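You operate a simulated robot arm through the tools that you are given. There is no shell and no other tool. Be economical: measure what you need, move in short steps, check, and stop when the job is done.

Carry out the task below with a simulated robot arm. There is one attempt and no reset: what you move stays moved.

JOB
Crimp the clip on the hose end in the caliper.
Fine: gauge it, set the crimp dial, slide it in, one stroke with the hand clear, slider out again.
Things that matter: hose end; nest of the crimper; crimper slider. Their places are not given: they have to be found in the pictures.

The check looks at the end state, three seconds after you hand in, the way a careful person would. Anything else that was tipped, shoved, dropped, spilled or broken makes it a failure.

ROBOT AND FRAMES
A 7-joint arm with a two-finger parallel gripper, fixed in place. Base frame: the origin is at the foot of the arm, x ahead of it, y to its left, z up; the work surface is at about z = 860. Readings come in mm, degrees, newtons and seconds.
With the tool pointing down near the work surface it reaches from about 240 to 680 mm from the base axis. Its first joint turns from -66.0 to 66.0 degrees. Payload 2.4 kg.
The TCP is the grasp point between the finger pads, 30 mm short of the fingertips. In the tool frame z runs along the fingers and y along their closing line. The gripper opens to 94 mm. The fingers are 28 mm wide and 10 mm thick; the gripper's body (50 by 96 mm) begins 55 mm behind the TCP.
Orientation is that of the tool frame in the base frame, as a unit quaternion [x, y, z, w]. With the fingers straight down and closing along the base's y, the tool's x points along the base's -x, its y along +y and its z along -z.

CONTROLS
- The arm moves only by the tool drive_tool. Its argument "steps" is a list of rows, each a list of 3 entries, a list of its own where there are three numbers: the shift along the base's x, y, z in cm, then the turn, a rotation vector about the base's x, y, z in rad, then the finger opening in cm, from 0 to 9.4. In form: [[[dx, dy, dz], [wx, wy, wz], grip], ...]. A call has 1 to 12 rows; each row shifts and turns the commanded pose from where the row before left it. A row lasts 0.2 s, in which the tool goes at most 50 mm and 8.6 degrees; a call with a longer step from one row to the next is refused whole, and so is a gripper value outside its range. A pose out of reach is approached as far as the arm can. The call stops where the force on the tool passes 90 N (or 10 N more than at its start, if that is more) or the arm is blocked; 0.2 s more then pass. The fingers move at their own pace (about 153 mm/s each) and stop on an object; they squeeze with about 22 N. The grip force told is the motor's: it shows also when the fingers shut on nothing. Time passes only in rows, and 0.2 s behind the last, so rows that do not move let the fingers close. The reply holds the time, the measured pose of the TCP, the force on the tool along the base axes, the opening and the grip force, in the units named above and with some noise.
- Cameras (640 x 400 px; columns grow to the right, rows downward): "scene" is fixed at [46.1, 472.3, 1466.5]; the picture's right is [-0.71, -0.71, 0.00], its down [-0.27, 0.27, -0.92] and it looks along [0.65, -0.65, -0.38] (base axes); focal length 348 px, centre (320, 200). "wrist" rides on the gripper at [76, 14, -103] in the tool frame; the picture's right is [-0.18, 0.98, 0.00], its down [-0.75, -0.14, -0.64] and it looks along [-0.63, -0.12, 0.77] (tool axes); focal length 243 px, centre (320, 200).
- snapshot(camera): a new picture of that camera. No time passes.
- pixel_to_xyz(camera, pixels): for up to 12 pixels [column, row] of the newest picture of that camera ("zoom" is the newest enlarged one), the place [x, y, z] in the base frame of the surface seen there, good to about 3 mm. No time passes.
- zoom(camera, box): a new picture of the part [left, top, right, bottom] of that camera's present view, enlarged. No time passes.
- hand_in(): hands the job in; it is judged then, once.

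Keep the steps short. Do not move on a guess: measure, check each grasp and each placing, and mend mistakes. In all there are 80 turns and 46 pictures (those below and enlarged ones count). Leave the gripper open and the arm clear of the work at the hand-in unless told otherwise, and finish with a single line.

The tools are called after "Request:" by a JSON object that holds its "fn" and its "kwargs". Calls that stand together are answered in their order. drive_tool: Moves the arm, as the interface text tells. Its arguments: {"type":"object","properties":{"steps":{"type":"array","items":{"type":"array"}}},"required":["steps"]} The other tools are called the same way: snapshot (camera) takes a picture; pixel_to_xyz (camera, pixels) gives the place of the surface under pixels of a picture; zoom (camera, box) takes an enlarged picture of a part of a camera's view; hand_in () hands the job in.

At the start:

```text
t: 0.0
eef_pos: [317.7, -191.9, 1275.8]
ee_rot: [0.0, 1.0, 0.0, 0.0]
contact_force: [-0.2, 0.6, -0.8]
gripper_width: 94.0
grip_force: 0.0
```

scene: 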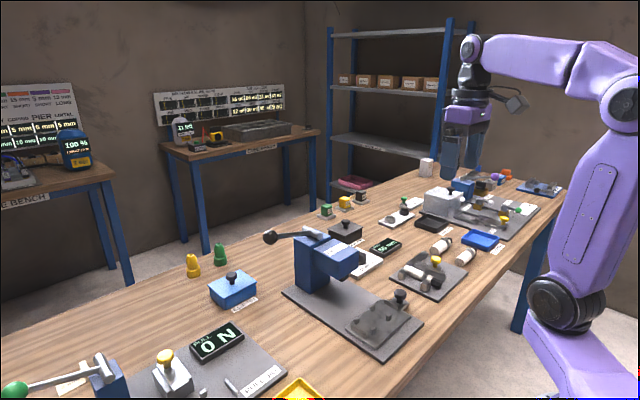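
wrist: 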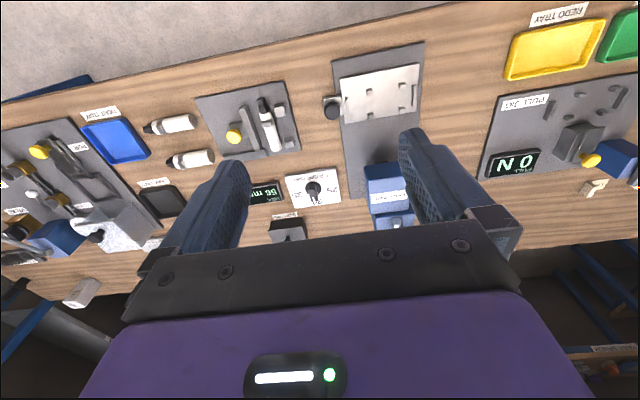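

I see a busy bench: caliper with a hose end around scene (420,275), crimper with lever around (330,290), and a dial near (365,262). I'll enlarge these first.

Request:
{"fn": "zoom", "kwargs": {"camera": "scene", "box": [260, 200, 500, 360]}}

Request:
{"fn": "zoom", "kwargs": {"camera": "wrist", "box": [130, 30, 450, 250]}}

Request:
{"fn": "zoom", "kwargs": {"camera": "scene", "box": [0, 80, 300, 240]}}

```text
2.50 times, centred on (380, 280) of scene
```

zoom: 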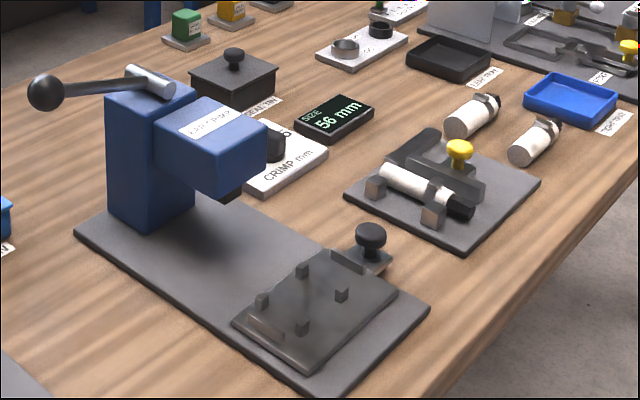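

```text
1.82 times, centred on (290, 140) of wrist
```

zoom: 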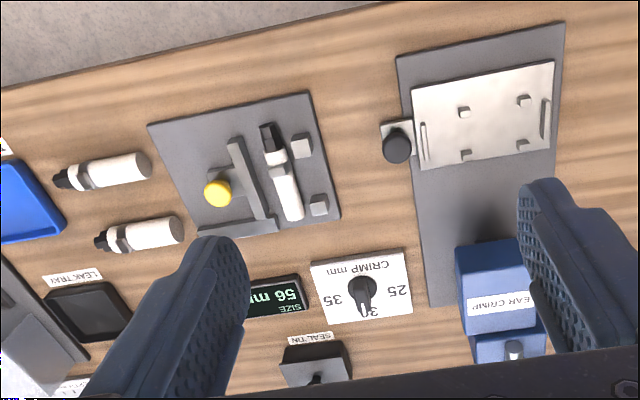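

```text
2.13 times, centred on (150, 160) of scene
```

zoom: 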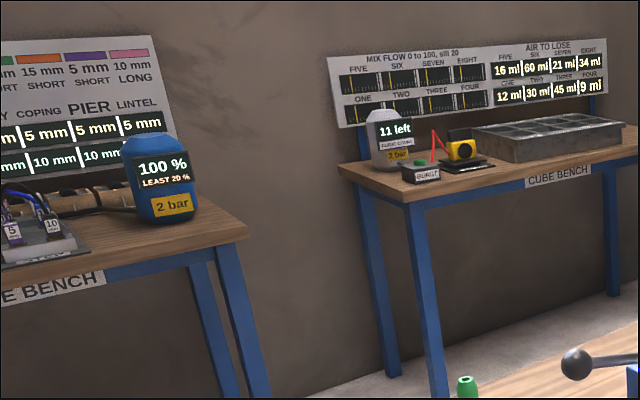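

The gauge display reads 56 mm with its jaw open, and the dial has 25/30/35 marks. I'll measure the places of the main parts.

Request:
{"fn": "pixel_to_xyz", "kwargs": {"camera": "wrist", "pixels": [[239, 136], [263, 108], [267, 117], [274, 138], [281, 110], [290, 144], [313, 188], [329, 102], [340, 80], [415, 65], [237, 85], [250, 117]]}}

Request:
{"fn": "pixel_to_xyz", "kwargs": {"camera": "scene", "pixels": [[436, 258], [398, 291], [277, 236], [310, 231], [362, 256], [405, 268], [434, 281], [416, 274], [393, 309], [366, 324], [349, 262], [384, 248]]}}

Request:
{"fn": "zoom", "kwargs": {"camera": "scene", "box": [380, 235, 480, 300]}}

Request:
{"fn": "zoom", "kwargs": {"camera": "wrist", "box": [270, 150, 360, 210]}}

```text
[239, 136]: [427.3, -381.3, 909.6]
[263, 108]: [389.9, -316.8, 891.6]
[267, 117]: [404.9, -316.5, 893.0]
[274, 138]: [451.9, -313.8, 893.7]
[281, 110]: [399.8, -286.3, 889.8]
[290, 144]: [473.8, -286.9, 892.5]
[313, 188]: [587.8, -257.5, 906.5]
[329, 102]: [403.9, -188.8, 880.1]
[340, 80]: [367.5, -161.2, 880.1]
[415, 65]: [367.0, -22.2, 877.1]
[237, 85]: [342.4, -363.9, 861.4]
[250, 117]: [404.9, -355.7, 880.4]
```

```text
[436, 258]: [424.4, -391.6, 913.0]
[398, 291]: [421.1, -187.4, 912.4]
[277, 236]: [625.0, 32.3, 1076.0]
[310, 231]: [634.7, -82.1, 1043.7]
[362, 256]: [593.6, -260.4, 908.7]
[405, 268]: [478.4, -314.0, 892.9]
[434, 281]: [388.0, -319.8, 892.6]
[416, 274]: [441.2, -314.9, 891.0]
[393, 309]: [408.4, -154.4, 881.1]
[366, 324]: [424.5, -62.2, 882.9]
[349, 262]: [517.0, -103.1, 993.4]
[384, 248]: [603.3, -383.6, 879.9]
```

```text
6.15 times, centred on (430, 268) of scene
```

zoom: 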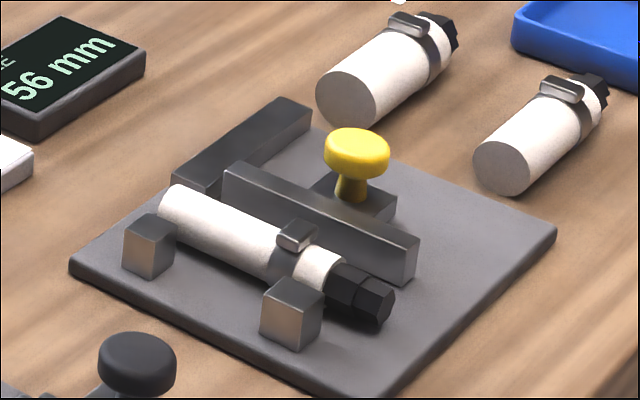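

```text
6.67 times, centred on (315, 180) of wrist
```

zoom: 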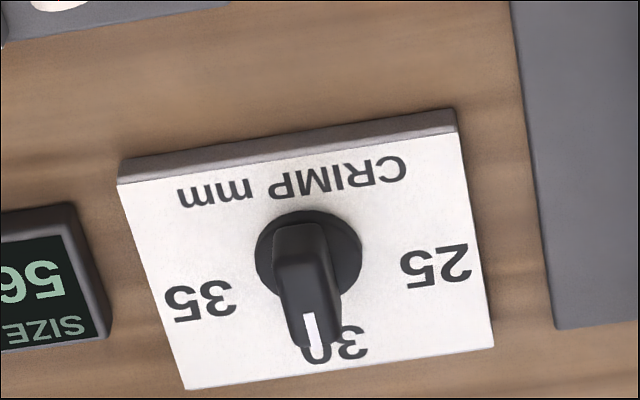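

Next I'll look closely at the crimper nest and head from the scene camera.

Request:
{"fn": "zoom", "kwargs": {"camera": "scene", "box": [335, 280, 425, 345]}}

Request:
{"fn": "zoom", "kwargs": {"camera": "wrist", "box": [315, 40, 435, 120]}}

Request:
{"fn": "zoom", "kwargs": {"camera": "scene", "box": [255, 220, 385, 300]}}

```text
6.15 times, centred on (380, 312) of scene
```

zoom: 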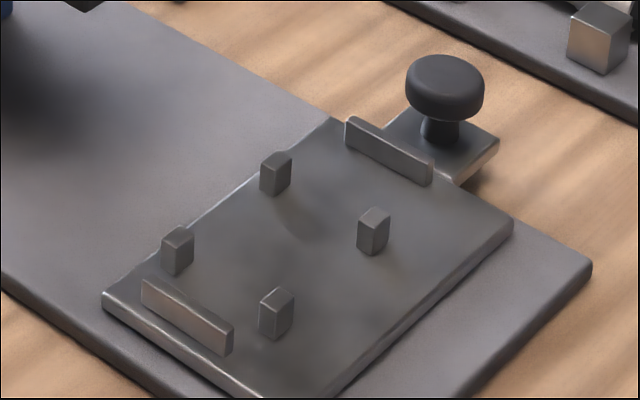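

```text
5.00 times, centred on (375, 80) of wrist
```

zoom: 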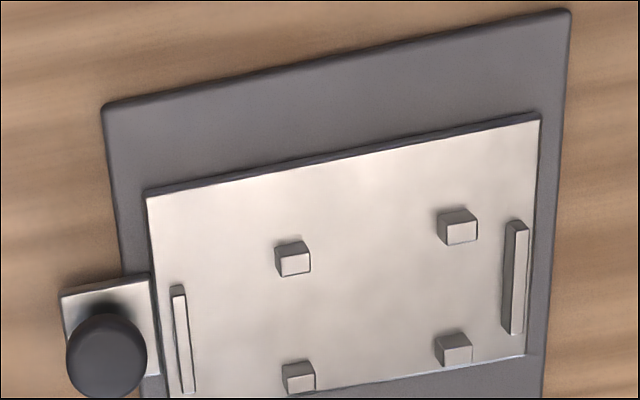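

```text
4.92 times, centred on (320, 260) of scene
```

zoom: 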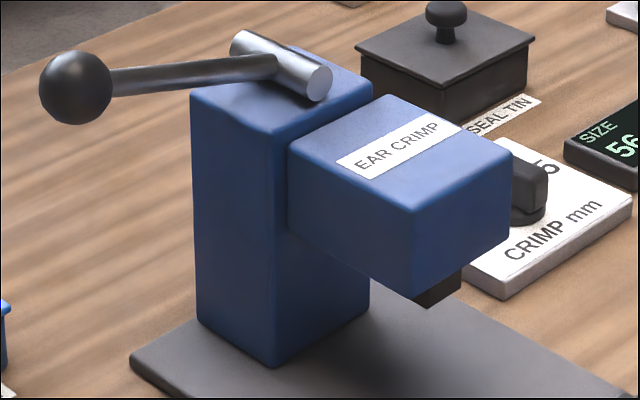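

I need nest peg and die positions, plus the caliper's details, before moving.

Request:
{"fn": "pixel_to_xyz", "kwargs": {"camera": "wrist", "pixels": [[350, 97], [354, 112], [412, 105], [433, 91], [465, 85], [466, 110], [411, 117], [436, 115]]}}

Request:
{"fn": "zoom", "kwargs": {"camera": "scene", "box": [335, 280, 425, 345]}}

Request:
{"fn": "pixel_to_xyz", "kwargs": {"camera": "zoom", "pixels": [[275, 156], [180, 231], [375, 212], [278, 292], [348, 123], [430, 165], [145, 283], [228, 332], [445, 68], [330, 200], [120, 300], [505, 218]]}}

```text
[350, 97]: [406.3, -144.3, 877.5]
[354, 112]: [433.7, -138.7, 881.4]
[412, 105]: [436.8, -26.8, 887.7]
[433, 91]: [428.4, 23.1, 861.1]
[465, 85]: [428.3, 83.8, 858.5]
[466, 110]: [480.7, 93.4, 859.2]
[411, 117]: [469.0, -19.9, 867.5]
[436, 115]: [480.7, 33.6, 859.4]
```

```text
6.15 times, centred on (380, 312) of scene
```

zoom: 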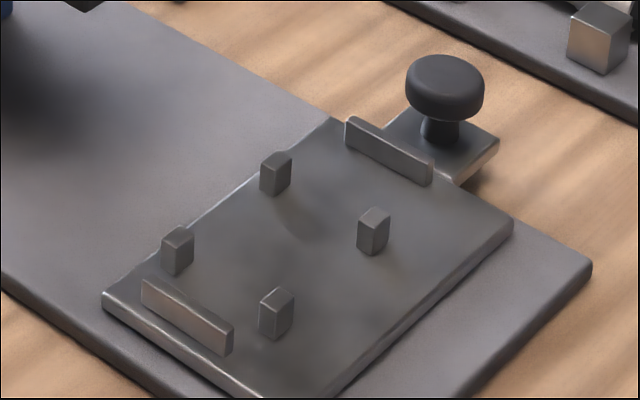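

```text
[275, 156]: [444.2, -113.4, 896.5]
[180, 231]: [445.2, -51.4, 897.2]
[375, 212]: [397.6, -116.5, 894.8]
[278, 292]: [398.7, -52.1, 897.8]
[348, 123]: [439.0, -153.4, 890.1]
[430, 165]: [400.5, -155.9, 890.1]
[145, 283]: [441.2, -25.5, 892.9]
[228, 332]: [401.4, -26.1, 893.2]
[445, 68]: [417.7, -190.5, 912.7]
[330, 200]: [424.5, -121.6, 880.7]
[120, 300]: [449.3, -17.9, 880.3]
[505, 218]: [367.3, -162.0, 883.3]
```

Nest pegs: x≈398/444, y≈−114/−52, ledges at y≈−155/−26, so the hose lies along y. Now the die, lever and hose details.

Request:
{"fn": "zoom", "kwargs": {"camera": "scene", "box": [255, 220, 385, 300]}}

Request:
{"fn": "pixel_to_xyz", "kwargs": {"camera": "zoom", "pixels": [[438, 290], [425, 298], [458, 278], [75, 85], [115, 82], [270, 62], [318, 80], [412, 240], [508, 215], [290, 230], [415, 212], [505, 160]]}}

Request:
{"fn": "zoom", "kwargs": {"camera": "scene", "box": [380, 235, 480, 300]}}

Request:
{"fn": "pixel_to_xyz", "kwargs": {"camera": "zoom", "pixels": [[178, 190], [165, 212], [230, 222], [297, 232], [282, 265], [325, 260], [372, 285], [388, 305], [290, 285], [345, 225], [150, 222], [330, 135]]}}

```text
4.92 times, centred on (320, 260) of scene
```

zoom: 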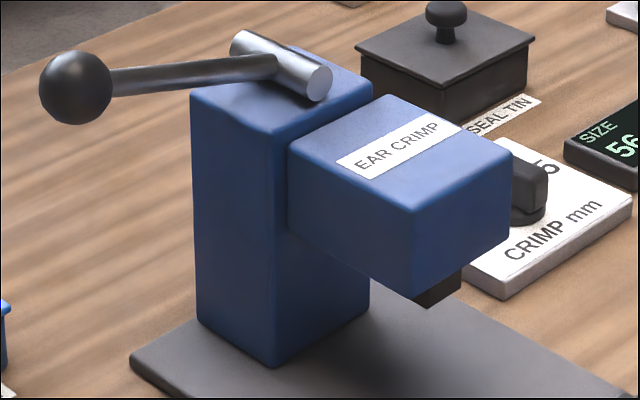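

```text
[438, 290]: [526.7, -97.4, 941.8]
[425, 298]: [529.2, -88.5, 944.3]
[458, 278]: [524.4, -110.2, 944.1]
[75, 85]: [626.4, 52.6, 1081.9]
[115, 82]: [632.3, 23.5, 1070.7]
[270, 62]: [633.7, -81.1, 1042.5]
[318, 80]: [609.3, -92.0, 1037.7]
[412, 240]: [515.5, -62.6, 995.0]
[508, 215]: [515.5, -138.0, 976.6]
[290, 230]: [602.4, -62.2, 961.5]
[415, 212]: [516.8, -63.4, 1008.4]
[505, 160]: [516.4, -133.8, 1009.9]
```

```text
6.15 times, centred on (430, 268) of scene
```

zoom: 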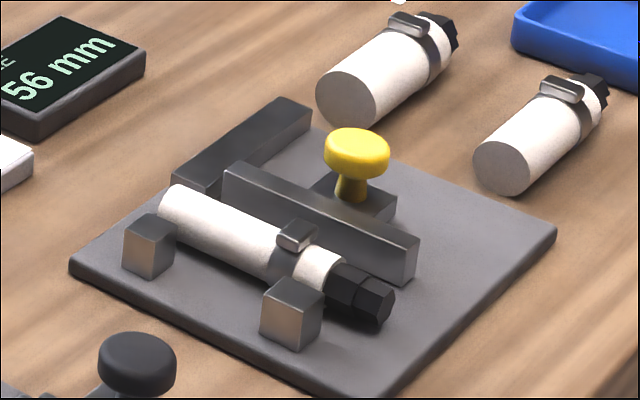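

```text
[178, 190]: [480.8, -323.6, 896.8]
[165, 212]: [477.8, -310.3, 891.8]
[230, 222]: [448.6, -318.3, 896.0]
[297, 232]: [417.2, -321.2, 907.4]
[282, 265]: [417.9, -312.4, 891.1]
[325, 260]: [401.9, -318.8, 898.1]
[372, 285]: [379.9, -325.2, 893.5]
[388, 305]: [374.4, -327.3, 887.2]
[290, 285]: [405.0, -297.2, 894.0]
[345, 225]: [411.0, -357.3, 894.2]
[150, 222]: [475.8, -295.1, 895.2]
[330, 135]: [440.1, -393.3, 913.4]
```

Die sits at y≈−100 (x≥525, bottom ≈942). The hose runs along x from 372 (black fitting) to 481, clip at x≈416, so in the nest the fitting must point to −y. First the gauging: I go above the yellow knob (~427, −388).

Request:
{"fn": "drive_tool", "kwargs": {"steps": [[[1.37, -2.45, -3.4], [0, 0, 0], 5], [[1.37, -2.45, -3.4], [0, 0, 0], 5], [[1.37, -2.45, -3.4], [0, 0, 0], 5], [[1.37, -2.45, -3.4], [0, 0, 0], 5], [[1.37, -2.45, -3.4], [0, 0, 0], 5], [[1.37, -2.45, -3.4], [0, 0, 0], 5], [[1.37, -2.45, -3.4], [0, 0, 0], 5], [[1.37, -2.45, -3.4], [0, 0, 0], 5], [[0, 0, 0], [0, 0, 0], 5]]}}

Request:
{"fn": "snapshot", "kwargs": {"camera": "wrist"}}

Request:
{"fn": "zoom", "kwargs": {"camera": "scene", "box": [360, 200, 500, 300]}}

```text
t: 2.0
eef_pos: [427.9, -385.7, 1000.5]
ee_rot: [-0.001, 1.0, 0.0, 0.0]
contact_force: [0.5, -1.4, -0.5]
gripper_width: 50.2
grip_force: 0.0
```

```text
32 pictures are left
```

wrist: 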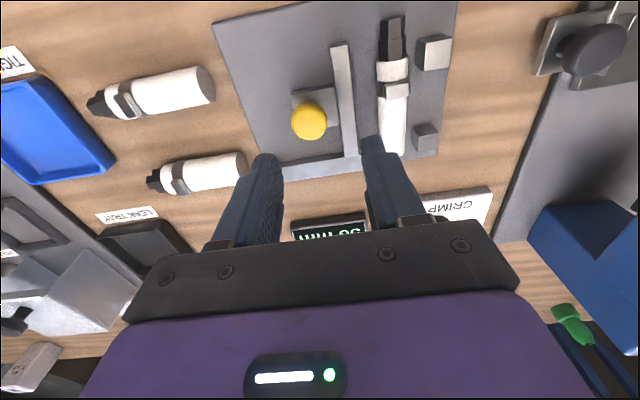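

```text
4.00 times, centred on (430, 250) of scene
```

zoom: 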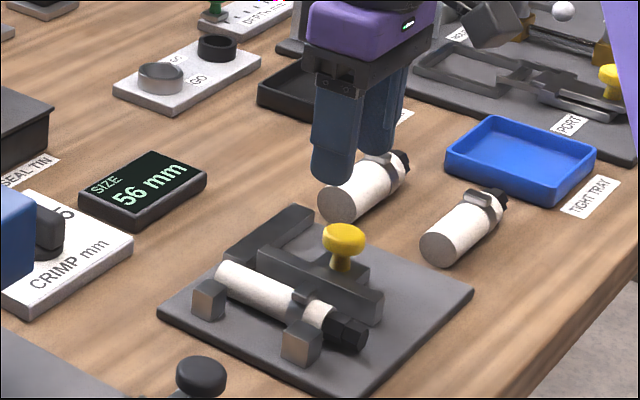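

The view is clear. I measure knob, bar, hose, and clip from this closer wrist picture.

Request:
{"fn": "pixel_to_xyz", "kwargs": {"camera": "wrist", "pixels": [[309, 121], [292, 121], [327, 120], [345, 90], [350, 60], [393, 70], [393, 88], [408, 88], [390, 20], [393, 60], [393, 80], [394, 99]]}}

Request:
{"fn": "zoom", "kwargs": {"camera": "wrist", "box": [280, 0, 480, 180]}}

```text
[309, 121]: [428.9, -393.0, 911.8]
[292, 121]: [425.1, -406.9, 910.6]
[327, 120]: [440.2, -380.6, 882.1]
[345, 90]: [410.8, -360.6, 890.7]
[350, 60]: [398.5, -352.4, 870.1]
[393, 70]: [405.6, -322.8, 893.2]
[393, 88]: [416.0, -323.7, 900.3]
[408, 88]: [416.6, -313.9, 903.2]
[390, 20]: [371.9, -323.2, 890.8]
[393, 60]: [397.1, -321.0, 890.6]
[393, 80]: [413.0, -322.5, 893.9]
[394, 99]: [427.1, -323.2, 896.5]
```

```text
2.22 times, centred on (380, 90) of wrist
```

zoom: 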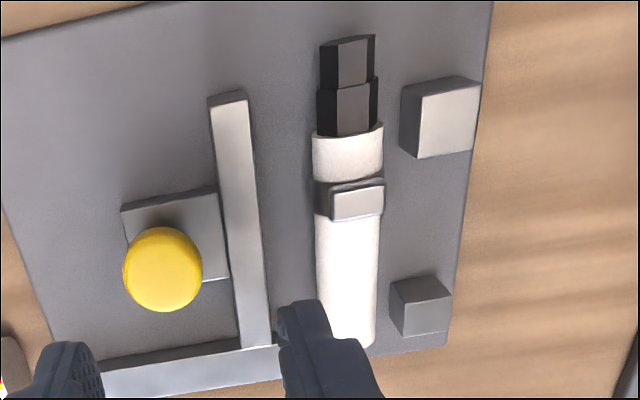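

Knob centre (428, −392.5), top z≈912, bar top ≈892. I descend so the tips stay at about z 897 and close on the knob head.

Request:
{"fn": "drive_tool", "kwargs": {"steps": [[[0, -0.68, -2.5], [0, 0, 0], 5], [[0, 0, -2.5], [0, 0, 0], 5], [[0, 0, -2.3], [0, 0, 0], 5], [[0, 0, 0], [0, 0, 0], 2], [[0, 0, 0], [0, 0, 0], 2], [[0, 0, 0], [0, 0, 0], 2]]}}

Request:
{"fn": "zoom", "kwargs": {"camera": "scene", "box": [360, 200, 500, 300]}}

```text
t: 3.4
eef_pos: [427.7, -393.8, 929.6]
ee_rot: [0.0, 1.0, 0.0, 0.0]
contact_force: [-1.8, 0.7, 0.7]
gripper_width: 29.0
grip_force: 44.8
```

```text
4.00 times, centred on (430, 250) of scene
```

zoom: 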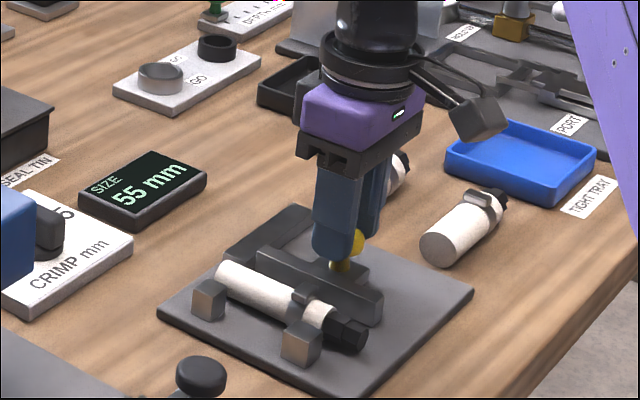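

Knob held (29 mm); display reacts (55). I push the jaw toward the posts: 18 mm first.

Request:
{"fn": "drive_tool", "kwargs": {"steps": [[[0, 0.5, 0], [0, 0, 0], 2], [[0, 0.5, 0], [0, 0, 0], 2], [[0, 0.5, 0], [0, 0, 0], 2], [[0, 0.3, 0], [0, 0, 0], 2]]}}

Request:
{"fn": "zoom", "kwargs": {"camera": "scene", "box": [360, 200, 500, 300]}}

```text
t: 4.4
eef_pos: [426.3, -375.5, 930.7]
ee_rot: [-0.002, 1.0, 0.001, -0.001]
contact_force: [4.9, -0.3, -21.3]
gripper_width: 28.6
grip_force: 45.4
```

```text
4.00 times, centred on (430, 250) of scene
```

zoom: 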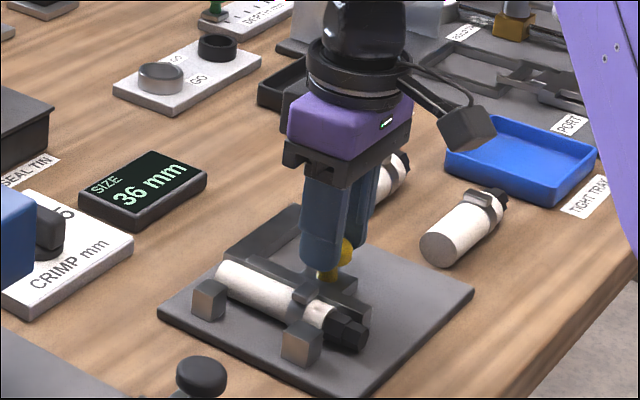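

Display 36 mm, no side force yet. Another 4 mm, gently.

Request:
{"fn": "drive_tool", "kwargs": {"steps": [[[0, 0.2, 0], [0, 0, 0], 2], [[0, 0.2, 0], [0, 0, 0], 2], [[0, 0, 0], [0, 0, 0], 2]]}}

Request:
{"fn": "zoom", "kwargs": {"camera": "scene", "box": [360, 200, 500, 300]}}

```text
t: 5.2
eef_pos: [427.0, -372.9, 929.3]
ee_rot: [0.0, 1.0, 0.0, 0.001]
contact_force: [4.3, -1.2, -19.0]
gripper_width: 29.0
grip_force: 44.5
```

```text
4.00 times, centred on (430, 250) of scene
```

zoom: 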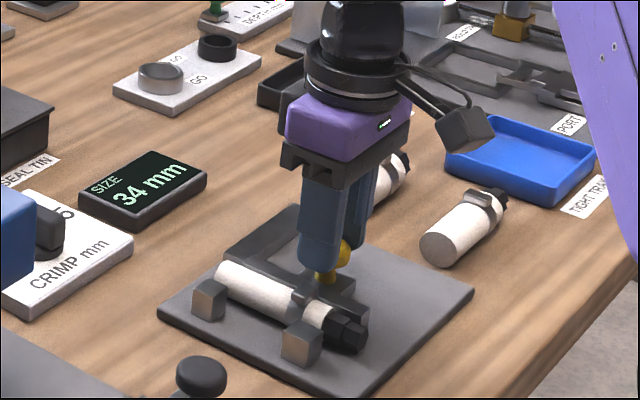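

Display 34, still no clear resistance. Further, 5 mm in small steps.

Request:
{"fn": "drive_tool", "kwargs": {"steps": [[[0, 0.2, 0], [0, 0, 0], 2], [[0, 0.2, 0], [0, 0, 0], 2], [[0, 0.2, 0], [0, 0, 0], 2], [[0, 0, 0], [0, 0, 0], 2]]}}

Request:
{"fn": "zoom", "kwargs": {"camera": "scene", "box": [360, 200, 500, 300]}}

```text
t: 6.2
eef_pos: [426.4, -366.4, 929.5]
ee_rot: [0.0, 1.0, 0.0, 0.0]
contact_force: [3.7, -2.9, -20.1]
gripper_width: 28.8
grip_force: 45.2
```

```text
4.00 times, centred on (430, 250) of scene
```

zoom: 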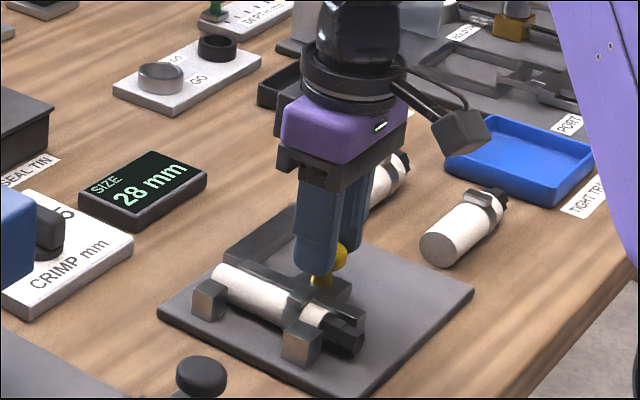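

Display 28; the hose is nearly against the posts. Continue until it stops.

Request:
{"fn": "drive_tool", "kwargs": {"steps": [[[0, 0.2, 0], [0, 0, 0], 2], [[0, 0.1, 0], [0, 0, 0], 2], [[0, 0.1, 0], [0, 0, 0], 2], [[0, 0, 0], [0, 0, 0], 2]]}}

Request:
{"fn": "zoom", "kwargs": {"camera": "scene", "box": [360, 200, 500, 300]}}

```text
t: 7.2
eef_pos: [427.6, -363.0, 930.7]
ee_rot: [0.0, 1.0, 0.0, 0.0]
contact_force: [-3.0, -3.5, -3.4]
gripper_width: 28.7
grip_force: 44.5
```

```text
4.00 times, centred on (430, 250) of scene
```

zoom: 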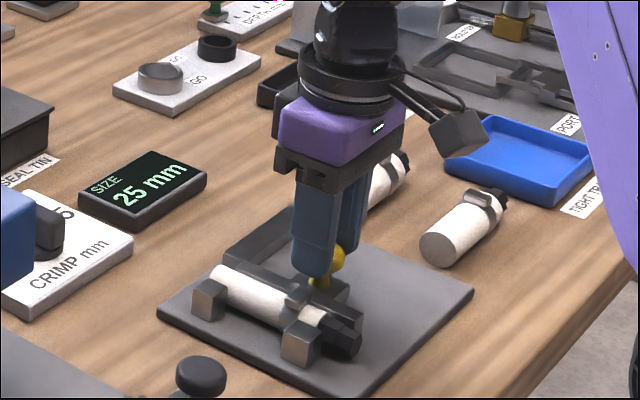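

Reads 25. I check it holds there with 2 mm more push.

Request:
{"fn": "drive_tool", "kwargs": {"steps": [[[0, 0.1, 0], [0, 0, 0], 2], [[0, 0.1, 0], [0, 0, 0], 2], [[0, 0, 0], [0, 0, 0], 2]]}}

Request:
{"fn": "zoom", "kwargs": {"camera": "scene", "box": [360, 200, 500, 300]}}

```text
t: 8.0
eef_pos: [427.2, -363.9, 931.0]
ee_rot: [0.001, 1.0, -0.002, 0.001]
contact_force: [1.5, -19.8, -3.0]
gripper_width: 28.8
grip_force: 45.0
```

```text
4.00 times, centred on (430, 250) of scene
```

zoom: 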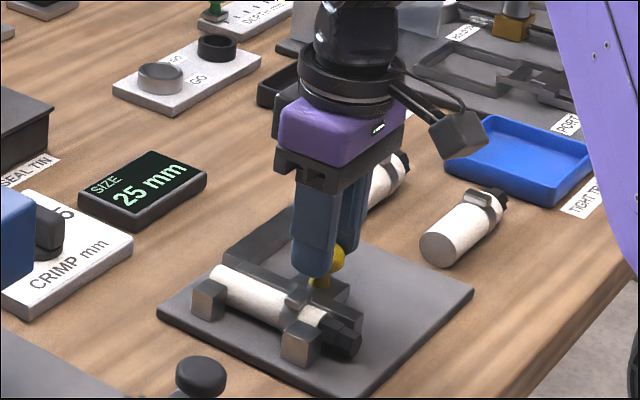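

Force stops it at 25 mm: gauge = 25, so the dial goes to 25. I draw the jaw back 34 mm, open and rise.

Request:
{"fn": "drive_tool", "kwargs": {"steps": [[[0, -0.5, 0], [0, 0, 0], 2], [[0, -0.8, 0], [0, 0, 0], 2], [[0, -0.8, 0], [0, 0, 0], 2], [[0, -0.8, 0], [0, 0, 0], 2], [[0, -0.5, 0], [0, 0, 0], 2], [[0, 0, 0], [0, 0, 0], 5], [[0, 0, 0], [0, 0, 0], 5], [[0, 0, 4], [0, 0, 0], 5], [[0, 0, 4], [0, 0, 0], 5], [[0, 0, 4], [0, 0, 0], 5]]}}

Request:
{"fn": "zoom", "kwargs": {"camera": "scene", "box": [330, 215, 480, 315]}}

Request:
{"fn": "pixel_to_xyz", "kwargs": {"camera": "zoom", "pixels": [[115, 180], [135, 155], [150, 185], [130, 180], [60, 200], [215, 165]]}}

```text
t: 10.2
eef_pos: [426.9, -396.6, 1053.1]
ee_rot: [0.0, 1.0, -0.001, 0.0]
contact_force: [0.7, -0.2, 0.5]
gripper_width: 49.8
grip_force: 0.1
```

```text
4.00 times, centred on (405, 265) of scene
```

zoom: 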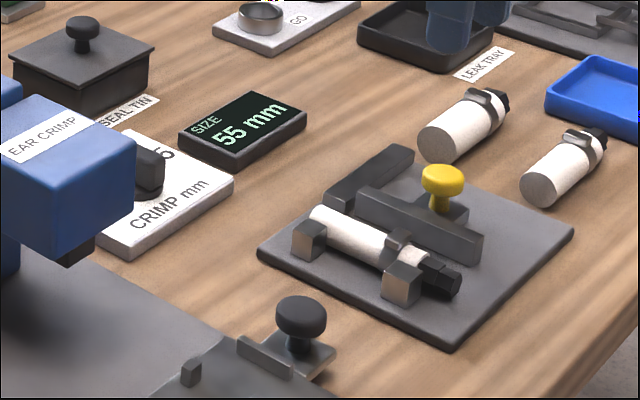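

```text
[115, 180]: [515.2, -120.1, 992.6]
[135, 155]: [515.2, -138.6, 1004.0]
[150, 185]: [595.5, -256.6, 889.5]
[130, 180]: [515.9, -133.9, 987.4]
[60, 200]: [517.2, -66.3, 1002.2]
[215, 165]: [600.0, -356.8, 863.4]
```

Jaw is back at 55 with the hose upright. Now I go above the dial (~592, −257) and look.

Request:
{"fn": "drive_tool", "kwargs": {"steps": [[[3.3, 2.8, 0], [0, 0, 0], 5], [[3.3, 2.8, 0], [0, 0, 0], 5], [[3.3, 2.8, 0], [0, 0, 0], 5], [[3.3, 2.8, -1], [0, 0, 0], 5], [[3.3, 2.8, -1], [0, 0, 0], 5], [[0, 0, 0], [0, 0, 0], 5]]}}

Request:
{"fn": "zoom", "kwargs": {"camera": "wrist", "box": [220, 0, 460, 150]}}

```text
t: 11.6
eef_pos: [593.2, -253.0, 1028.8]
ee_rot: [0.0, 1.0, 0.0, 0.0]
contact_force: [0.3, 0.4, 0.5]
gripper_width: 49.9
grip_force: 0.0
```

```text
2.67 times, centred on (340, 75) of wrist
```

zoom: 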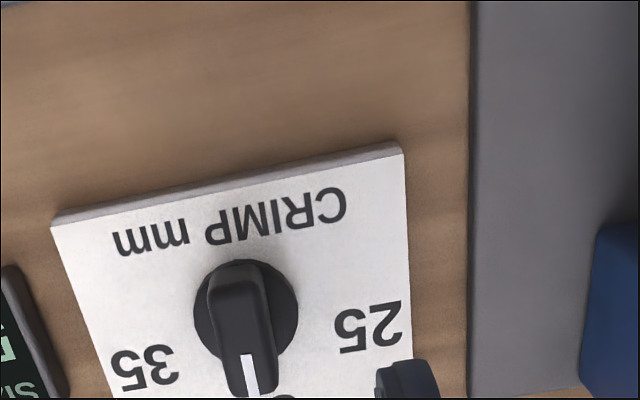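

Request:
{"fn": "pixel_to_xyz", "kwargs": {"camera": "zoom", "pixels": [[240, 290], [235, 272], [250, 375], [248, 355], [258, 310], [222, 310], [285, 300], [370, 325], [145, 367], [205, 330], [60, 220], [400, 150]]}}

```text
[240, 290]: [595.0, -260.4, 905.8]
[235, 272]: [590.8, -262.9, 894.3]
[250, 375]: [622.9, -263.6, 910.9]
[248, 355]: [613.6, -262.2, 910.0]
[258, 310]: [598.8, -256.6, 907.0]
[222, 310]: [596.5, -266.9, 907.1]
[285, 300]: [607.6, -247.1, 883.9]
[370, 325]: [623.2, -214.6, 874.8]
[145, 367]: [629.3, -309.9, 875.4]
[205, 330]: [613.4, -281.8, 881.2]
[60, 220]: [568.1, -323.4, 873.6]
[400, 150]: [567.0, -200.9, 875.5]
```

I need the exact knob axis and label angles; I back off 9 cm in −x and up for a full view of the dial.

Request:
{"fn": "drive_tool", "kwargs": {"steps": [[[-4, 0, 2], [0, 0, 0], 5], [[-4, 0, 2], [0, 0, 0], 5], [[-1, 0, 2], [0, 0, 0], 5], [[0, 0, 0], [0, 0, 0], 5]]}}

Request:
{"fn": "zoom", "kwargs": {"camera": "wrist", "box": [240, 40, 400, 150]}}

```text
t: 12.6
eef_pos: [501.5, -252.6, 1088.4]
ee_rot: [0.001, 1.0, 0.0, 0.001]
contact_force: [-0.2, -0.4, 0.1]
gripper_width: 50.0
grip_force: 0.1
```

```text
3.64 times, centred on (320, 95) of wrist
```

zoom: 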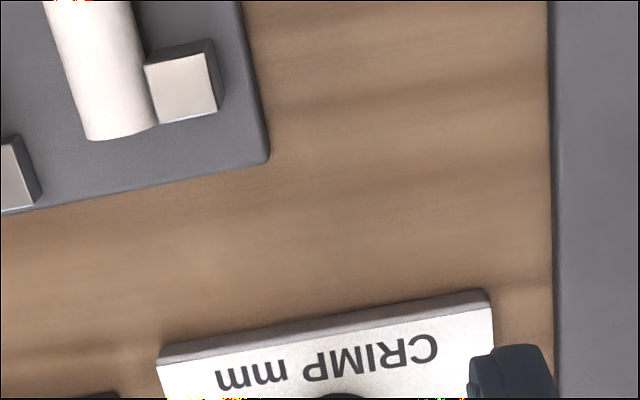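

Request:
{"fn": "zoom", "kwargs": {"camera": "wrist", "box": [240, 110, 400, 220]}}

Request:
{"fn": "pixel_to_xyz", "kwargs": {"camera": "zoom", "pixels": [[160, 110], [490, 45], [215, 300], [340, 165], [320, 240], [340, 135], [280, 190], [390, 170], [350, 230]]}}

```text
3.64 times, centred on (320, 165) of wrist
```

zoom: 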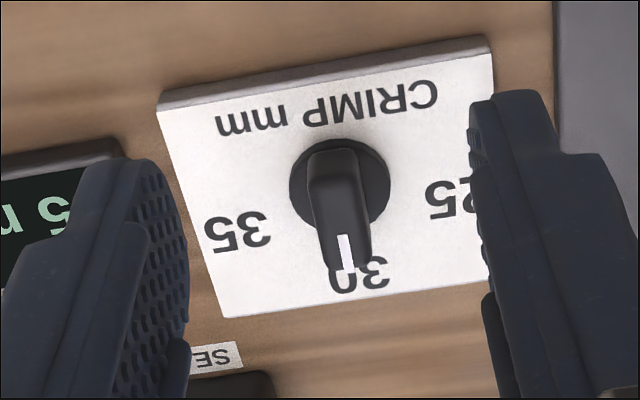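

```text
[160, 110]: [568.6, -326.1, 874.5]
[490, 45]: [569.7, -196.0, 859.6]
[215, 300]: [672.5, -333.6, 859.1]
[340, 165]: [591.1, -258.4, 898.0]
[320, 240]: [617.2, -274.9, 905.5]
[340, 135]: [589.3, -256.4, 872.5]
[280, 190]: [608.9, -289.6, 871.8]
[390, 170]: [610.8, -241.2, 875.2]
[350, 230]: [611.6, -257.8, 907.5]
```

Request:
{"fn": "pixel_to_xyz", "kwargs": {"camera": "zoom", "pixels": [[432, 202], [455, 200], [222, 235], [238, 231], [256, 227], [375, 272], [335, 282], [225, 318], [380, 180], [298, 190], [388, 190], [345, 262]]}}

```text
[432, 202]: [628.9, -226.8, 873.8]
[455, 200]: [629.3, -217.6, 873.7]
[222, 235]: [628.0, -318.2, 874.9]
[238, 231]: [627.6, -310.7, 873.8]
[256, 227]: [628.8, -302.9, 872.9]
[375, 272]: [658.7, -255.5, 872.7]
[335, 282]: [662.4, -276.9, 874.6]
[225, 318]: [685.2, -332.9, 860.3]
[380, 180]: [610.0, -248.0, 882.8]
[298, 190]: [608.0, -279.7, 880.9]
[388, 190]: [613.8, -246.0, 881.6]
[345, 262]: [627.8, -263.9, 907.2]
```

Knob axis ≈ (609, −262); labels 30 at +x, 25 about 68° counter-clockwise. I move above the knob, then lower to grip the bar (tips at ~885).

Request:
{"fn": "drive_tool", "kwargs": {"steps": [[[3.6, -0.3, -2.5], [0, 0, 0], 5], [[3.6, -0.3, -2.5], [0, 0, 0], 5], [[3.55, -0.34, -2.5], [0, 0, 0], 5], [[0, 0, -3.5], [0, 0, 0], 5], [[0, 0, -3.5], [0, 0, 0], 5], [[0, 0, -2.8], [0, 0, 0], 5], [[0, 0, 0], [0, 0, 0], 5]]}}

```text
t: 14.2
eef_pos: [611.5, -263.6, 914.0]
ee_rot: [-0.001, 1.0, -0.001, 0.0]
contact_force: [-0.3, -0.1, 0.9]
gripper_width: 50.1
grip_force: 0.2
```

No contact on the way down. Close on the bar.

Request:
{"fn": "drive_tool", "kwargs": {"steps": [[[-0.15, 0.1, 0], [0, 0, 0], 3], [[0, 0, 0], [0, 0, 0], 0.5], [[0, 0, 0], [0, 0, 0], 0.5], [[0, 0, 0], [0, 0, 0], 0.5]]}}

```text
t: 15.2
eef_pos: [609.0, -264.3, 914.7]
ee_rot: [0.001, 1.0, -0.001, 0.0]
contact_force: [5.6, -12.6, -8.5]
gripper_width: 20.1
grip_force: 45.4
```

Bar held at 20 mm. Now turn +68° (toward +y) in small rows.

Request:
{"fn": "drive_tool", "kwargs": {"steps": [[[0, 0.1, 0], [0, 0, 0.14], 0.5], [[0, 0, 0], [0, 0, 0.148], 0.5], [[0, 0, 0], [0, 0, 0.148], 0.5], [[0, 0, 0], [0, 0, 0.148], 0.5], [[0, 0, 0], [0, 0, 0.148], 0.5], [[0, 0, 0], [0, 0, 0.148], 0.5], [[0, 0, 0], [0, 0, 0.148], 0.5], [[0, 0, 0], [0, 0, 0.148], 0.5], [[0, 0, 0], [0, 0, 0], 0.5]]}}

Request:
{"fn": "snapshot", "kwargs": {"camera": "wrist"}}

```text
t: 17.2
eef_pos: [610.0, -265.5, 920.3]
ee_rot: [-0.553, 0.833, -0.007, 0.005]
contact_force: [29.8, -31.6, -12.4]
gripper_width: 22.6
grip_force: 45.0
```

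```text
19 pictures are left
```

wrist: 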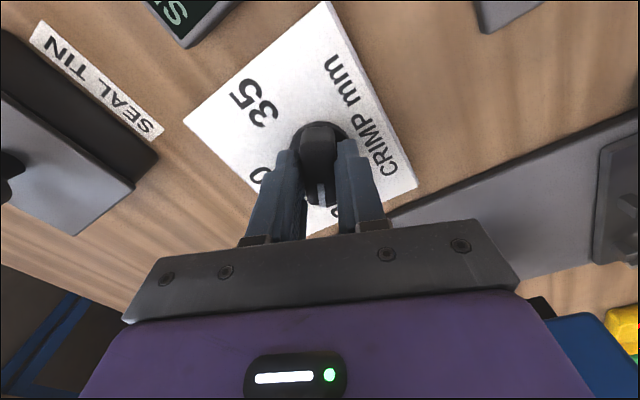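

The tool turned 67° with the bar, side forces ~40 N. I release gently, rise and look at the pointer.

Request:
{"fn": "drive_tool", "kwargs": {"steps": [[[0, 0, 0], [0, 0, 0], 5], [[0, 0, 0], [0, 0, 0], 5], [[0, 0, 4], [0, 0, 0], 5], [[0, 0, 4], [0, 0, 0], 5], [[0, -2, 4], [0, 0, 0], 5], [[0, -4, 2], [0, 0, 0], 5], [[0, -4, 0], [0, 0, 0], 5]]}}

Request:
{"fn": "zoom", "kwargs": {"camera": "wrist", "box": [240, 70, 420, 200]}}

```text
t: 18.8
eef_pos: [591.3, -337.0, 1051.7]
ee_rot: [-0.555, 0.832, 0.0, 0.0]
contact_force: [0.5, 1.3, 0.5]
gripper_width: 49.9
grip_force: 0.0
out of reach, approached as far as the arm can: row 6, 7
```

```text
3.08 times, centred on (330, 135) of wrist
```

zoom: 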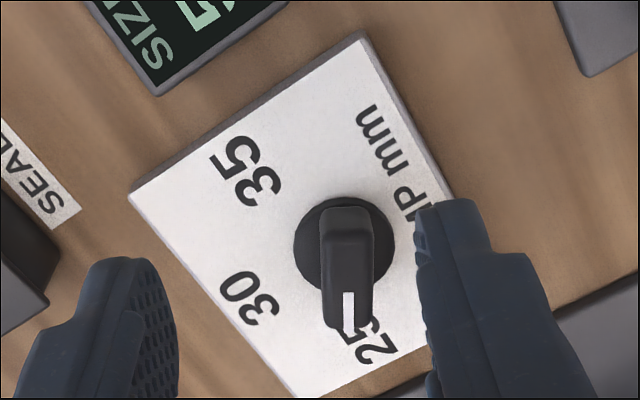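

Pointer appears on 25. I verify with coordinates.

Request:
{"fn": "pixel_to_xyz", "kwargs": {"camera": "zoom", "pixels": [[348, 325], [348, 300], [345, 225], [345, 205], [372, 345], [250, 300], [245, 170], [300, 250], [392, 250]]}}

```text
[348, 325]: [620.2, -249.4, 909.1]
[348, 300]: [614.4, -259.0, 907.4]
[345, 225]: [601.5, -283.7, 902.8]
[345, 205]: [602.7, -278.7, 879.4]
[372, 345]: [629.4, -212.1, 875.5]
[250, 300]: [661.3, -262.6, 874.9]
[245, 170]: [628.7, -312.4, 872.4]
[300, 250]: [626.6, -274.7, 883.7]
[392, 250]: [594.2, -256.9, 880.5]
```

Pointer is aligned with the 25 mark (~67–68°). Now turn back and go to above the hose end; I will check the reached pose because some rows were out of reach.

Request:
{"fn": "drive_tool", "kwargs": {"steps": [[[-2, 0, 0], [0, 0, -0.147], 5], [[-2, 0.3, 0], [0, 0, -0.147], 5], [[-2, 0.3, 0], [0, 0, -0.147], 5], [[-2, 0.3, 0], [0, 0, -0.147], 5], [[-2, 0.3, 0], [0, 0, -0.147], 5], [[-2, 0.3, 0], [0, 0, -0.147], 5], [[-2, 0.3, 0], [0, 0, -0.147], 5], [[-2, 0.3, 0], [0, 0, -0.147], 5], [[0, 0, 0], [0, 0, 0], 5]]}}

```text
t: 20.8
eef_pos: [430.7, -316.5, 1051.6]
ee_rot: [0.001, 1.0, 0.0, 0.001]
contact_force: [0.7, 0.4, 0.7]
gripper_width: 50.1
grip_force: 0.1
```

Request:
{"fn": "zoom", "kwargs": {"camera": "wrist", "box": [220, 20, 420, 145]}}

Request:
{"fn": "pixel_to_xyz", "kwargs": {"camera": "wrist", "pixels": [[320, 100], [320, 110], [330, 100]]}}

```text
3.20 times, centred on (320, 82) of wrist
```

zoom: 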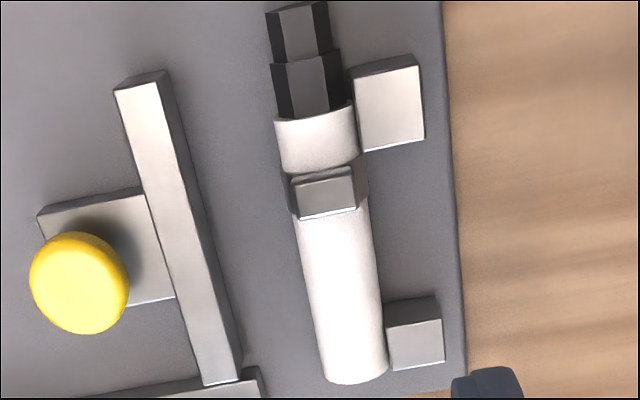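

```text
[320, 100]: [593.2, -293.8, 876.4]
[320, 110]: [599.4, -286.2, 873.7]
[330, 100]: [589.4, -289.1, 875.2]
```

Request:
{"fn": "pixel_to_xyz", "kwargs": {"camera": "zoom", "pixels": [[300, 5], [300, 25], [315, 135], [325, 192], [322, 212], [335, 260], [345, 320], [355, 372], [310, 300], [378, 290], [362, 120], [220, 330]]}}

```text
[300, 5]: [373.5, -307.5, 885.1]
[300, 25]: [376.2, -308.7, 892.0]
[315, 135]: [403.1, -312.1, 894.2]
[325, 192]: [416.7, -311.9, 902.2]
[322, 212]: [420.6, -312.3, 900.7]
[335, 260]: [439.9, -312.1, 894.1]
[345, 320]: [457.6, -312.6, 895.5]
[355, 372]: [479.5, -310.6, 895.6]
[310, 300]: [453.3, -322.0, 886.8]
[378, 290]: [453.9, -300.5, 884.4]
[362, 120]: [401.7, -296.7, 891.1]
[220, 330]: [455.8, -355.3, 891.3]
```

Hose axis y≈−311.5, x 372–481, clip 411–421. I grasp at x=438 (clear of clip and posts), opening 44 mm, TCP z≈903.

Request:
{"fn": "drive_tool", "kwargs": {"steps": [[[0.73, 0.5, -2.9], [0, 0, 0], 4.4], [[0, 0, -4], [0, 0, 0], 4.4], [[0, 0, -4], [0, 0, 0], 4.4], [[0, 0, -2.5], [0, 0, 0], 4.4], [[0, 0, -1.4], [0, 0, 0], 4.4], [[0, 0, 0], [0, 0, 0], 4.4]]}}

```text
t: 22.2
eef_pos: [441.0, -309.3, 903.7]
ee_rot: [-0.001, 1.0, 0.0, 0.0]
contact_force: [0.4, 0.1, 0.5]
gripper_width: 44.1
grip_force: 0.0
```

Fine shift, then close.

Request:
{"fn": "drive_tool", "kwargs": {"steps": [[[-0.25, -0.2, 0], [0, 0, 0], 4.4], [[0, 0, 0], [0, 0, 0], 1.8], [[0, 0, 0], [0, 0, 0], 1.8], [[0, 0, 0], [0, 0, 0], 1.8]]}}

```text
t: 23.2
eef_pos: [437.9, -312.6, 904.5]
ee_rot: [-0.001, 1.0, 0.001, 0.0]
contact_force: [0.2, 0.7, -0.8]
gripper_width: 24.4
grip_force: 22.1
```

Hose held (24.4 mm). Lift straight up 12 cm.

Request:
{"fn": "drive_tool", "kwargs": {"steps": [[[0, 0, 2], [0, 0, 0], 1.8], [[0, 0, 3], [0, 0, 0], 1.8], [[0, 0, 4], [0, 0, 0], 1.8], [[0, 0, 4], [0, 0, 0], 1.8], [[0, 0, 0], [0, 0, 0], 1.8]]}}

Request:
{"fn": "zoom", "kwargs": {"camera": "scene", "box": [330, 190, 490, 300]}}

```text
t: 24.4
eef_pos: [438.3, -314.6, 1032.9]
ee_rot: [-0.001, 1.0, 0.0, -0.001]
contact_force: [0.2, 0.4, -1.4]
gripper_width: 24.3
grip_force: 22.1
```

```text
3.64 times, centred on (410, 245) of scene
```

zoom: 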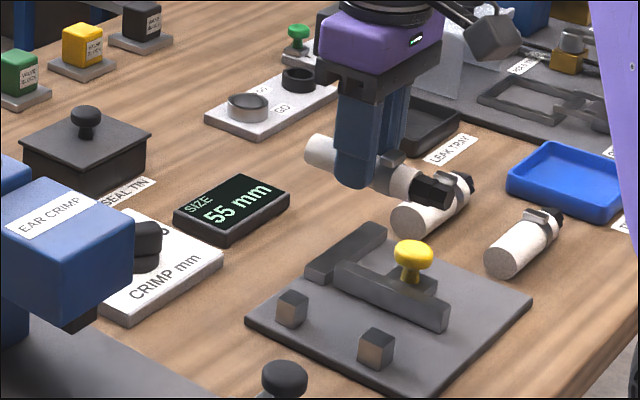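

Held level, clip clear of fingers. Now swing +90° while moving over the nest to (421, −78).

Request:
{"fn": "drive_tool", "kwargs": {"steps": [[[-0.15, 2.14, 0], [0, 0, 0.1428], 1.8], [[-0.15, 2.14, 0], [0, 0, 0.1428], 1.8], [[-0.15, 2.14, 0], [0, 0, 0.1428], 1.8], [[-0.15, 2.14, 0], [0, 0, 0.1428], 1.8], [[-0.15, 2.14, 0], [0, 0, 0.1428], 1.8], [[-0.15, 2.14, 0], [0, 0, 0.1428], 1.8], [[-0.15, 2.14, 0], [0, 0, 0.1428], 1.8], [[-0.15, 2.14, 0], [0, 0, 0.1428], 1.8], [[-0.15, 2.14, 0], [0, 0, 0.1428], 1.8], [[-0.15, 2.14, 0], [0, 0, 0.1428], 1.8], [[-0.15, 2.14, 0], [0, 0, 0.1428], 1.8], [[0, 0, 0], [0, 0, 0], 1.8]]}}

Request:
{"fn": "snapshot", "kwargs": {"camera": "wrist"}}

Request:
{"fn": "pixel_to_xyz", "kwargs": {"camera": "wrist", "pixels": [[320, 100], [320, 110], [330, 120]]}}

```text
t: 27.0
eef_pos: [417.6, -77.8, 1034.7]
ee_rot: [0.708, -0.706, 0.0, 0.001]
contact_force: [0.7, 0.7, -2.1]
gripper_width: 24.4
grip_force: 22.0
```

```text
15 pictures are left
```

wrist: 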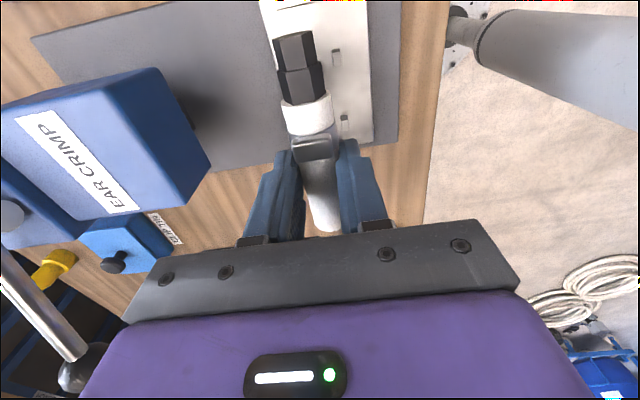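

```text
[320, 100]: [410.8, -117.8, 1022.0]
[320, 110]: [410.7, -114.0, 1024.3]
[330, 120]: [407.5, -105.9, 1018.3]
```

Measure the held hose and nest relative positions.

Request:
{"fn": "pixel_to_xyz", "kwargs": {"camera": "wrist", "pixels": [[295, 40], [313, 145], [313, 155], [309, 115], [298, 75], [337, 51], [346, 116], [322, 190], [290, 3], [440, 20]]}}

```text
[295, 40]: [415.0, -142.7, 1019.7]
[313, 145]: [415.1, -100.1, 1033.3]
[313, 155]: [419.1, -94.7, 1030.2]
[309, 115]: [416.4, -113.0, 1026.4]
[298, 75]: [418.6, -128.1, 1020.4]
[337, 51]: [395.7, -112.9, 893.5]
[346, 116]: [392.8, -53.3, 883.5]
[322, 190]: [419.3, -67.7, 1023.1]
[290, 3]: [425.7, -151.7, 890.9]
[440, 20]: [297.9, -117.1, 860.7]
```

Clip y≈−99, axis x≈417; nest centre x≈421. Shift +3.5 mm and descend to just above the nest floor.

Request:
{"fn": "drive_tool", "kwargs": {"steps": [[[0.35, 0, -3], [0, 0, 0], 1.8], [[0, 0, -3], [0, 0, 0], 1.8], [[0, 0, -2.5], [0, 0, 0], 1.8], [[0, 0, -1.5], [0, 0, 0], 1.8], [[0, 0, -1], [0, 0, 0], 1.8], [[0, 0, 0], [0, 0, 0], 1.8]]}}

Request:
{"fn": "zoom", "kwargs": {"camera": "scene", "box": [330, 260, 430, 345]}}

```text
t: 28.4
eef_pos: [422.0, -78.7, 925.3]
ee_rot: [0.707, -0.707, 0.0, 0.0]
contact_force: [0.5, 0.4, -1.5]
gripper_width: 24.4
grip_force: 21.5
```

```text
4.71 times, centred on (380, 302) of scene
```

zoom: 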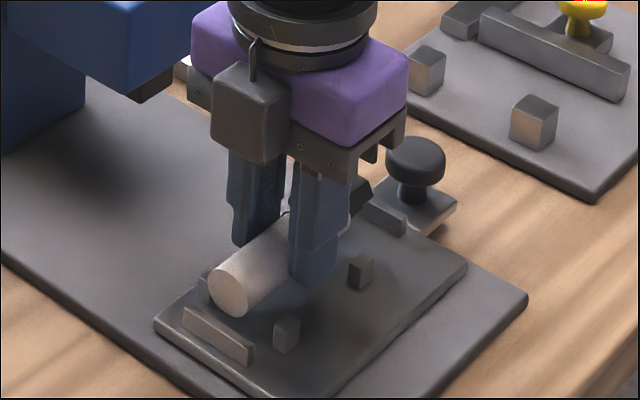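

Well aligned between pegs and ledges. Lower the last ~9 mm.

Request:
{"fn": "drive_tool", "kwargs": {"steps": [[[0, 0, -0.5], [0, 0, 0], 1.8], [[0, 0, -0.25], [0, 0, 0], 1.8], [[0, 0, -0.15], [0, 0, 0], 1.8], [[0, 0, 0], [0, 0, 0], 1.8]]}}

```text
t: 29.4
eef_pos: [423.2, -79.6, 915.1]
ee_rot: [0.707, -0.707, 0.0, 0.001]
contact_force: [-1.1, -0.8, -0.8]
gripper_width: 24.2
grip_force: 21.7
```

Request:
{"fn": "drive_tool", "kwargs": {"steps": [[[0, 0, -0.1], [0, 0, 0], 1.8], [[0, 0, 0], [0, 0, 0], 1.8]]}}

```text
t: 30.0
eef_pos: [423.5, -79.6, 913.5]
ee_rot: [-0.707, 0.707, 0.0, 0.0]
contact_force: [-0.5, 1.4, 1.9]
gripper_width: 24.5
grip_force: 22.4
```

Weight has come off (z force changed sign): it's resting. Open modestly and rise.

Request:
{"fn": "drive_tool", "kwargs": {"steps": [[[0, 0, 0], [0, 0, 0], 3.2], [[0, 0, 0], [0, 0, 0], 4.2], [[0, 0, 2], [0, 0, 0], 4.2], [[0, 0, 4], [0, 0, 0], 4.2], [[0, 0, 4], [0, 0, 0], 4.2], [[0, 0, 3], [0, 0, 0], 4.2]]}}

Request:
{"fn": "snapshot", "kwargs": {"camera": "wrist"}}

Request:
{"fn": "pixel_to_xyz", "kwargs": {"camera": "wrist", "pixels": [[310, 20], [310, 60], [315, 100], [320, 80]]}}

```text
t: 31.4
eef_pos: [422.2, -78.1, 1045.1]
ee_rot: [0.708, -0.707, 0.0, 0.0]
contact_force: [-0.5, 0.3, 0.6]
gripper_width: 41.7
grip_force: 0.1
```

```text
13 pictures are left
```

wrist: 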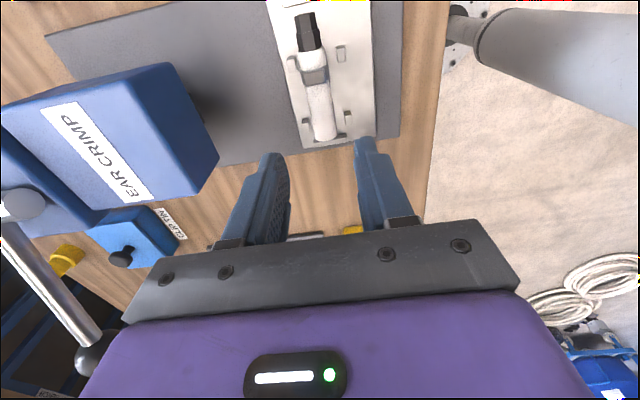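

```text
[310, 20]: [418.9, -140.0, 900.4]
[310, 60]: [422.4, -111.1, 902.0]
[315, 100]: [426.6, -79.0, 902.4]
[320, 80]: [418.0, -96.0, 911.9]
```

Request:
{"fn": "zoom", "kwargs": {"camera": "wrist", "box": [260, 0, 390, 150]}}

Request:
{"fn": "pixel_to_xyz", "kwargs": {"camera": "zoom", "pixels": [[267, 190], [267, 210], [260, 170], [255, 130], [240, 40], [285, 260], [300, 330], [300, 352], [415, 300], [215, 160]]}}

```text
2.67 times, centred on (325, 75) of wrist
```

zoom: 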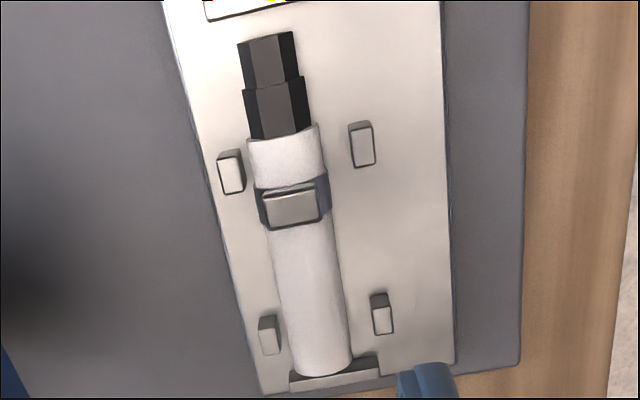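

```text
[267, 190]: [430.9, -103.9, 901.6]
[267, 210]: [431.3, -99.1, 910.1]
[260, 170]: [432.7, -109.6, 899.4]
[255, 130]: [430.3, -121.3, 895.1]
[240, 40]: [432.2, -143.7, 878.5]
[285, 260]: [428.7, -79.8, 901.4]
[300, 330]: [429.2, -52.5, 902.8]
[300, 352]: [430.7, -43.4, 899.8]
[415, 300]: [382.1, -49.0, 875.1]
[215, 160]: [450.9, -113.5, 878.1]
```

Hose seated between pegs, ear up, clip y≈−98. Next, the slider knob (~419, −189): move above it at z≈1000 and measure.

Request:
{"fn": "drive_tool", "kwargs": {"steps": [[[0, -3.5, 0], [0, 0, 0], 4.6], [[0, -3.5, 0], [0, 0, 0], 4.6], [[-0.3, -3, 0], [0, 0, 0], 4.6], [[0, -1.1, -3], [0, 0, 0], 4.6], [[0, 0, 0], [0, 0, 0], 4.6]]}}

Request:
{"fn": "snapshot", "kwargs": {"camera": "wrist"}}

Request:
{"fn": "pixel_to_xyz", "kwargs": {"camera": "wrist", "pixels": [[310, 90], [315, 105], [310, 115], [320, 120], [325, 100]]}}

```text
t: 32.6
eef_pos: [419.7, -191.6, 1010.5]
ee_rot: [0.707, -0.707, 0.0, 0.0]
contact_force: [-0.3, -0.3, 0.2]
gripper_width: 45.9
grip_force: 0.1
```

```text
11 pictures are left
```

wrist: 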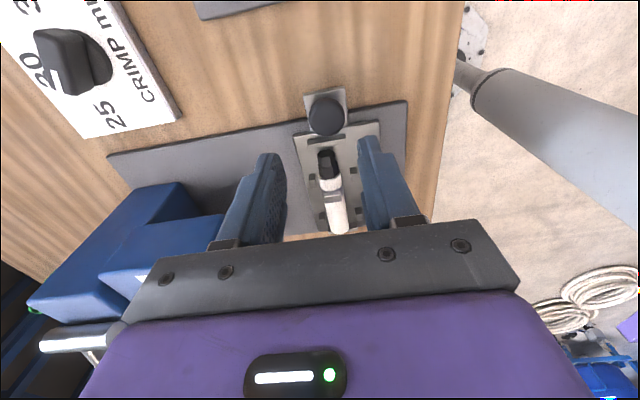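

```text
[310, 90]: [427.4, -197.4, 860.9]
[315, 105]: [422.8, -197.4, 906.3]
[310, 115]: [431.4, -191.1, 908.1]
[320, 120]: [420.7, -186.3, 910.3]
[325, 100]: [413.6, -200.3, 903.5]
```

The dial pointer at upper left needs a closer look in this oblique view.

Request:
{"fn": "zoom", "kwargs": {"camera": "wrist", "box": [0, 0, 190, 140]}}

Request:
{"fn": "pixel_to_xyz", "kwargs": {"camera": "zoom", "pixels": [[150, 100], [200, 110], [160, 170], [205, 290], [230, 270], [245, 310], [345, 220], [370, 360], [130, 240], [300, 120], [130, 130], [180, 300]]}}

```text
2.86 times, centred on (95, 70) of wrist
```

zoom: 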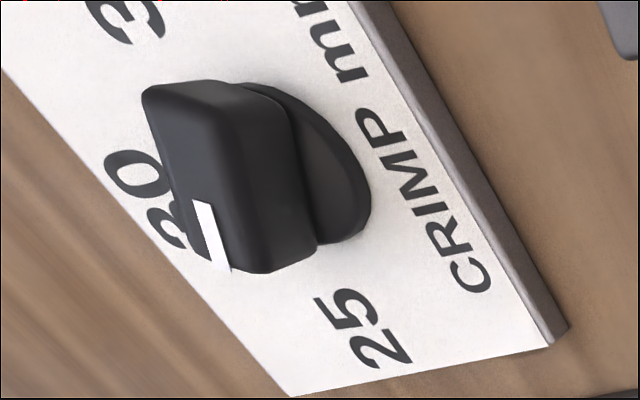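

```text
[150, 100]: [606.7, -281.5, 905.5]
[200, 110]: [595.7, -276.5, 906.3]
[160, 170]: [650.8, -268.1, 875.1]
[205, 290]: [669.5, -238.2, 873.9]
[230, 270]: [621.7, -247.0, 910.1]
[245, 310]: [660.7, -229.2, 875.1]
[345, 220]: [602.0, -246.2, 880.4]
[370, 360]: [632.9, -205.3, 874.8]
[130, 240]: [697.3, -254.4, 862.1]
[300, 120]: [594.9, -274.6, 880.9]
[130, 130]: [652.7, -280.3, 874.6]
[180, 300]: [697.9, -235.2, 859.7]
```

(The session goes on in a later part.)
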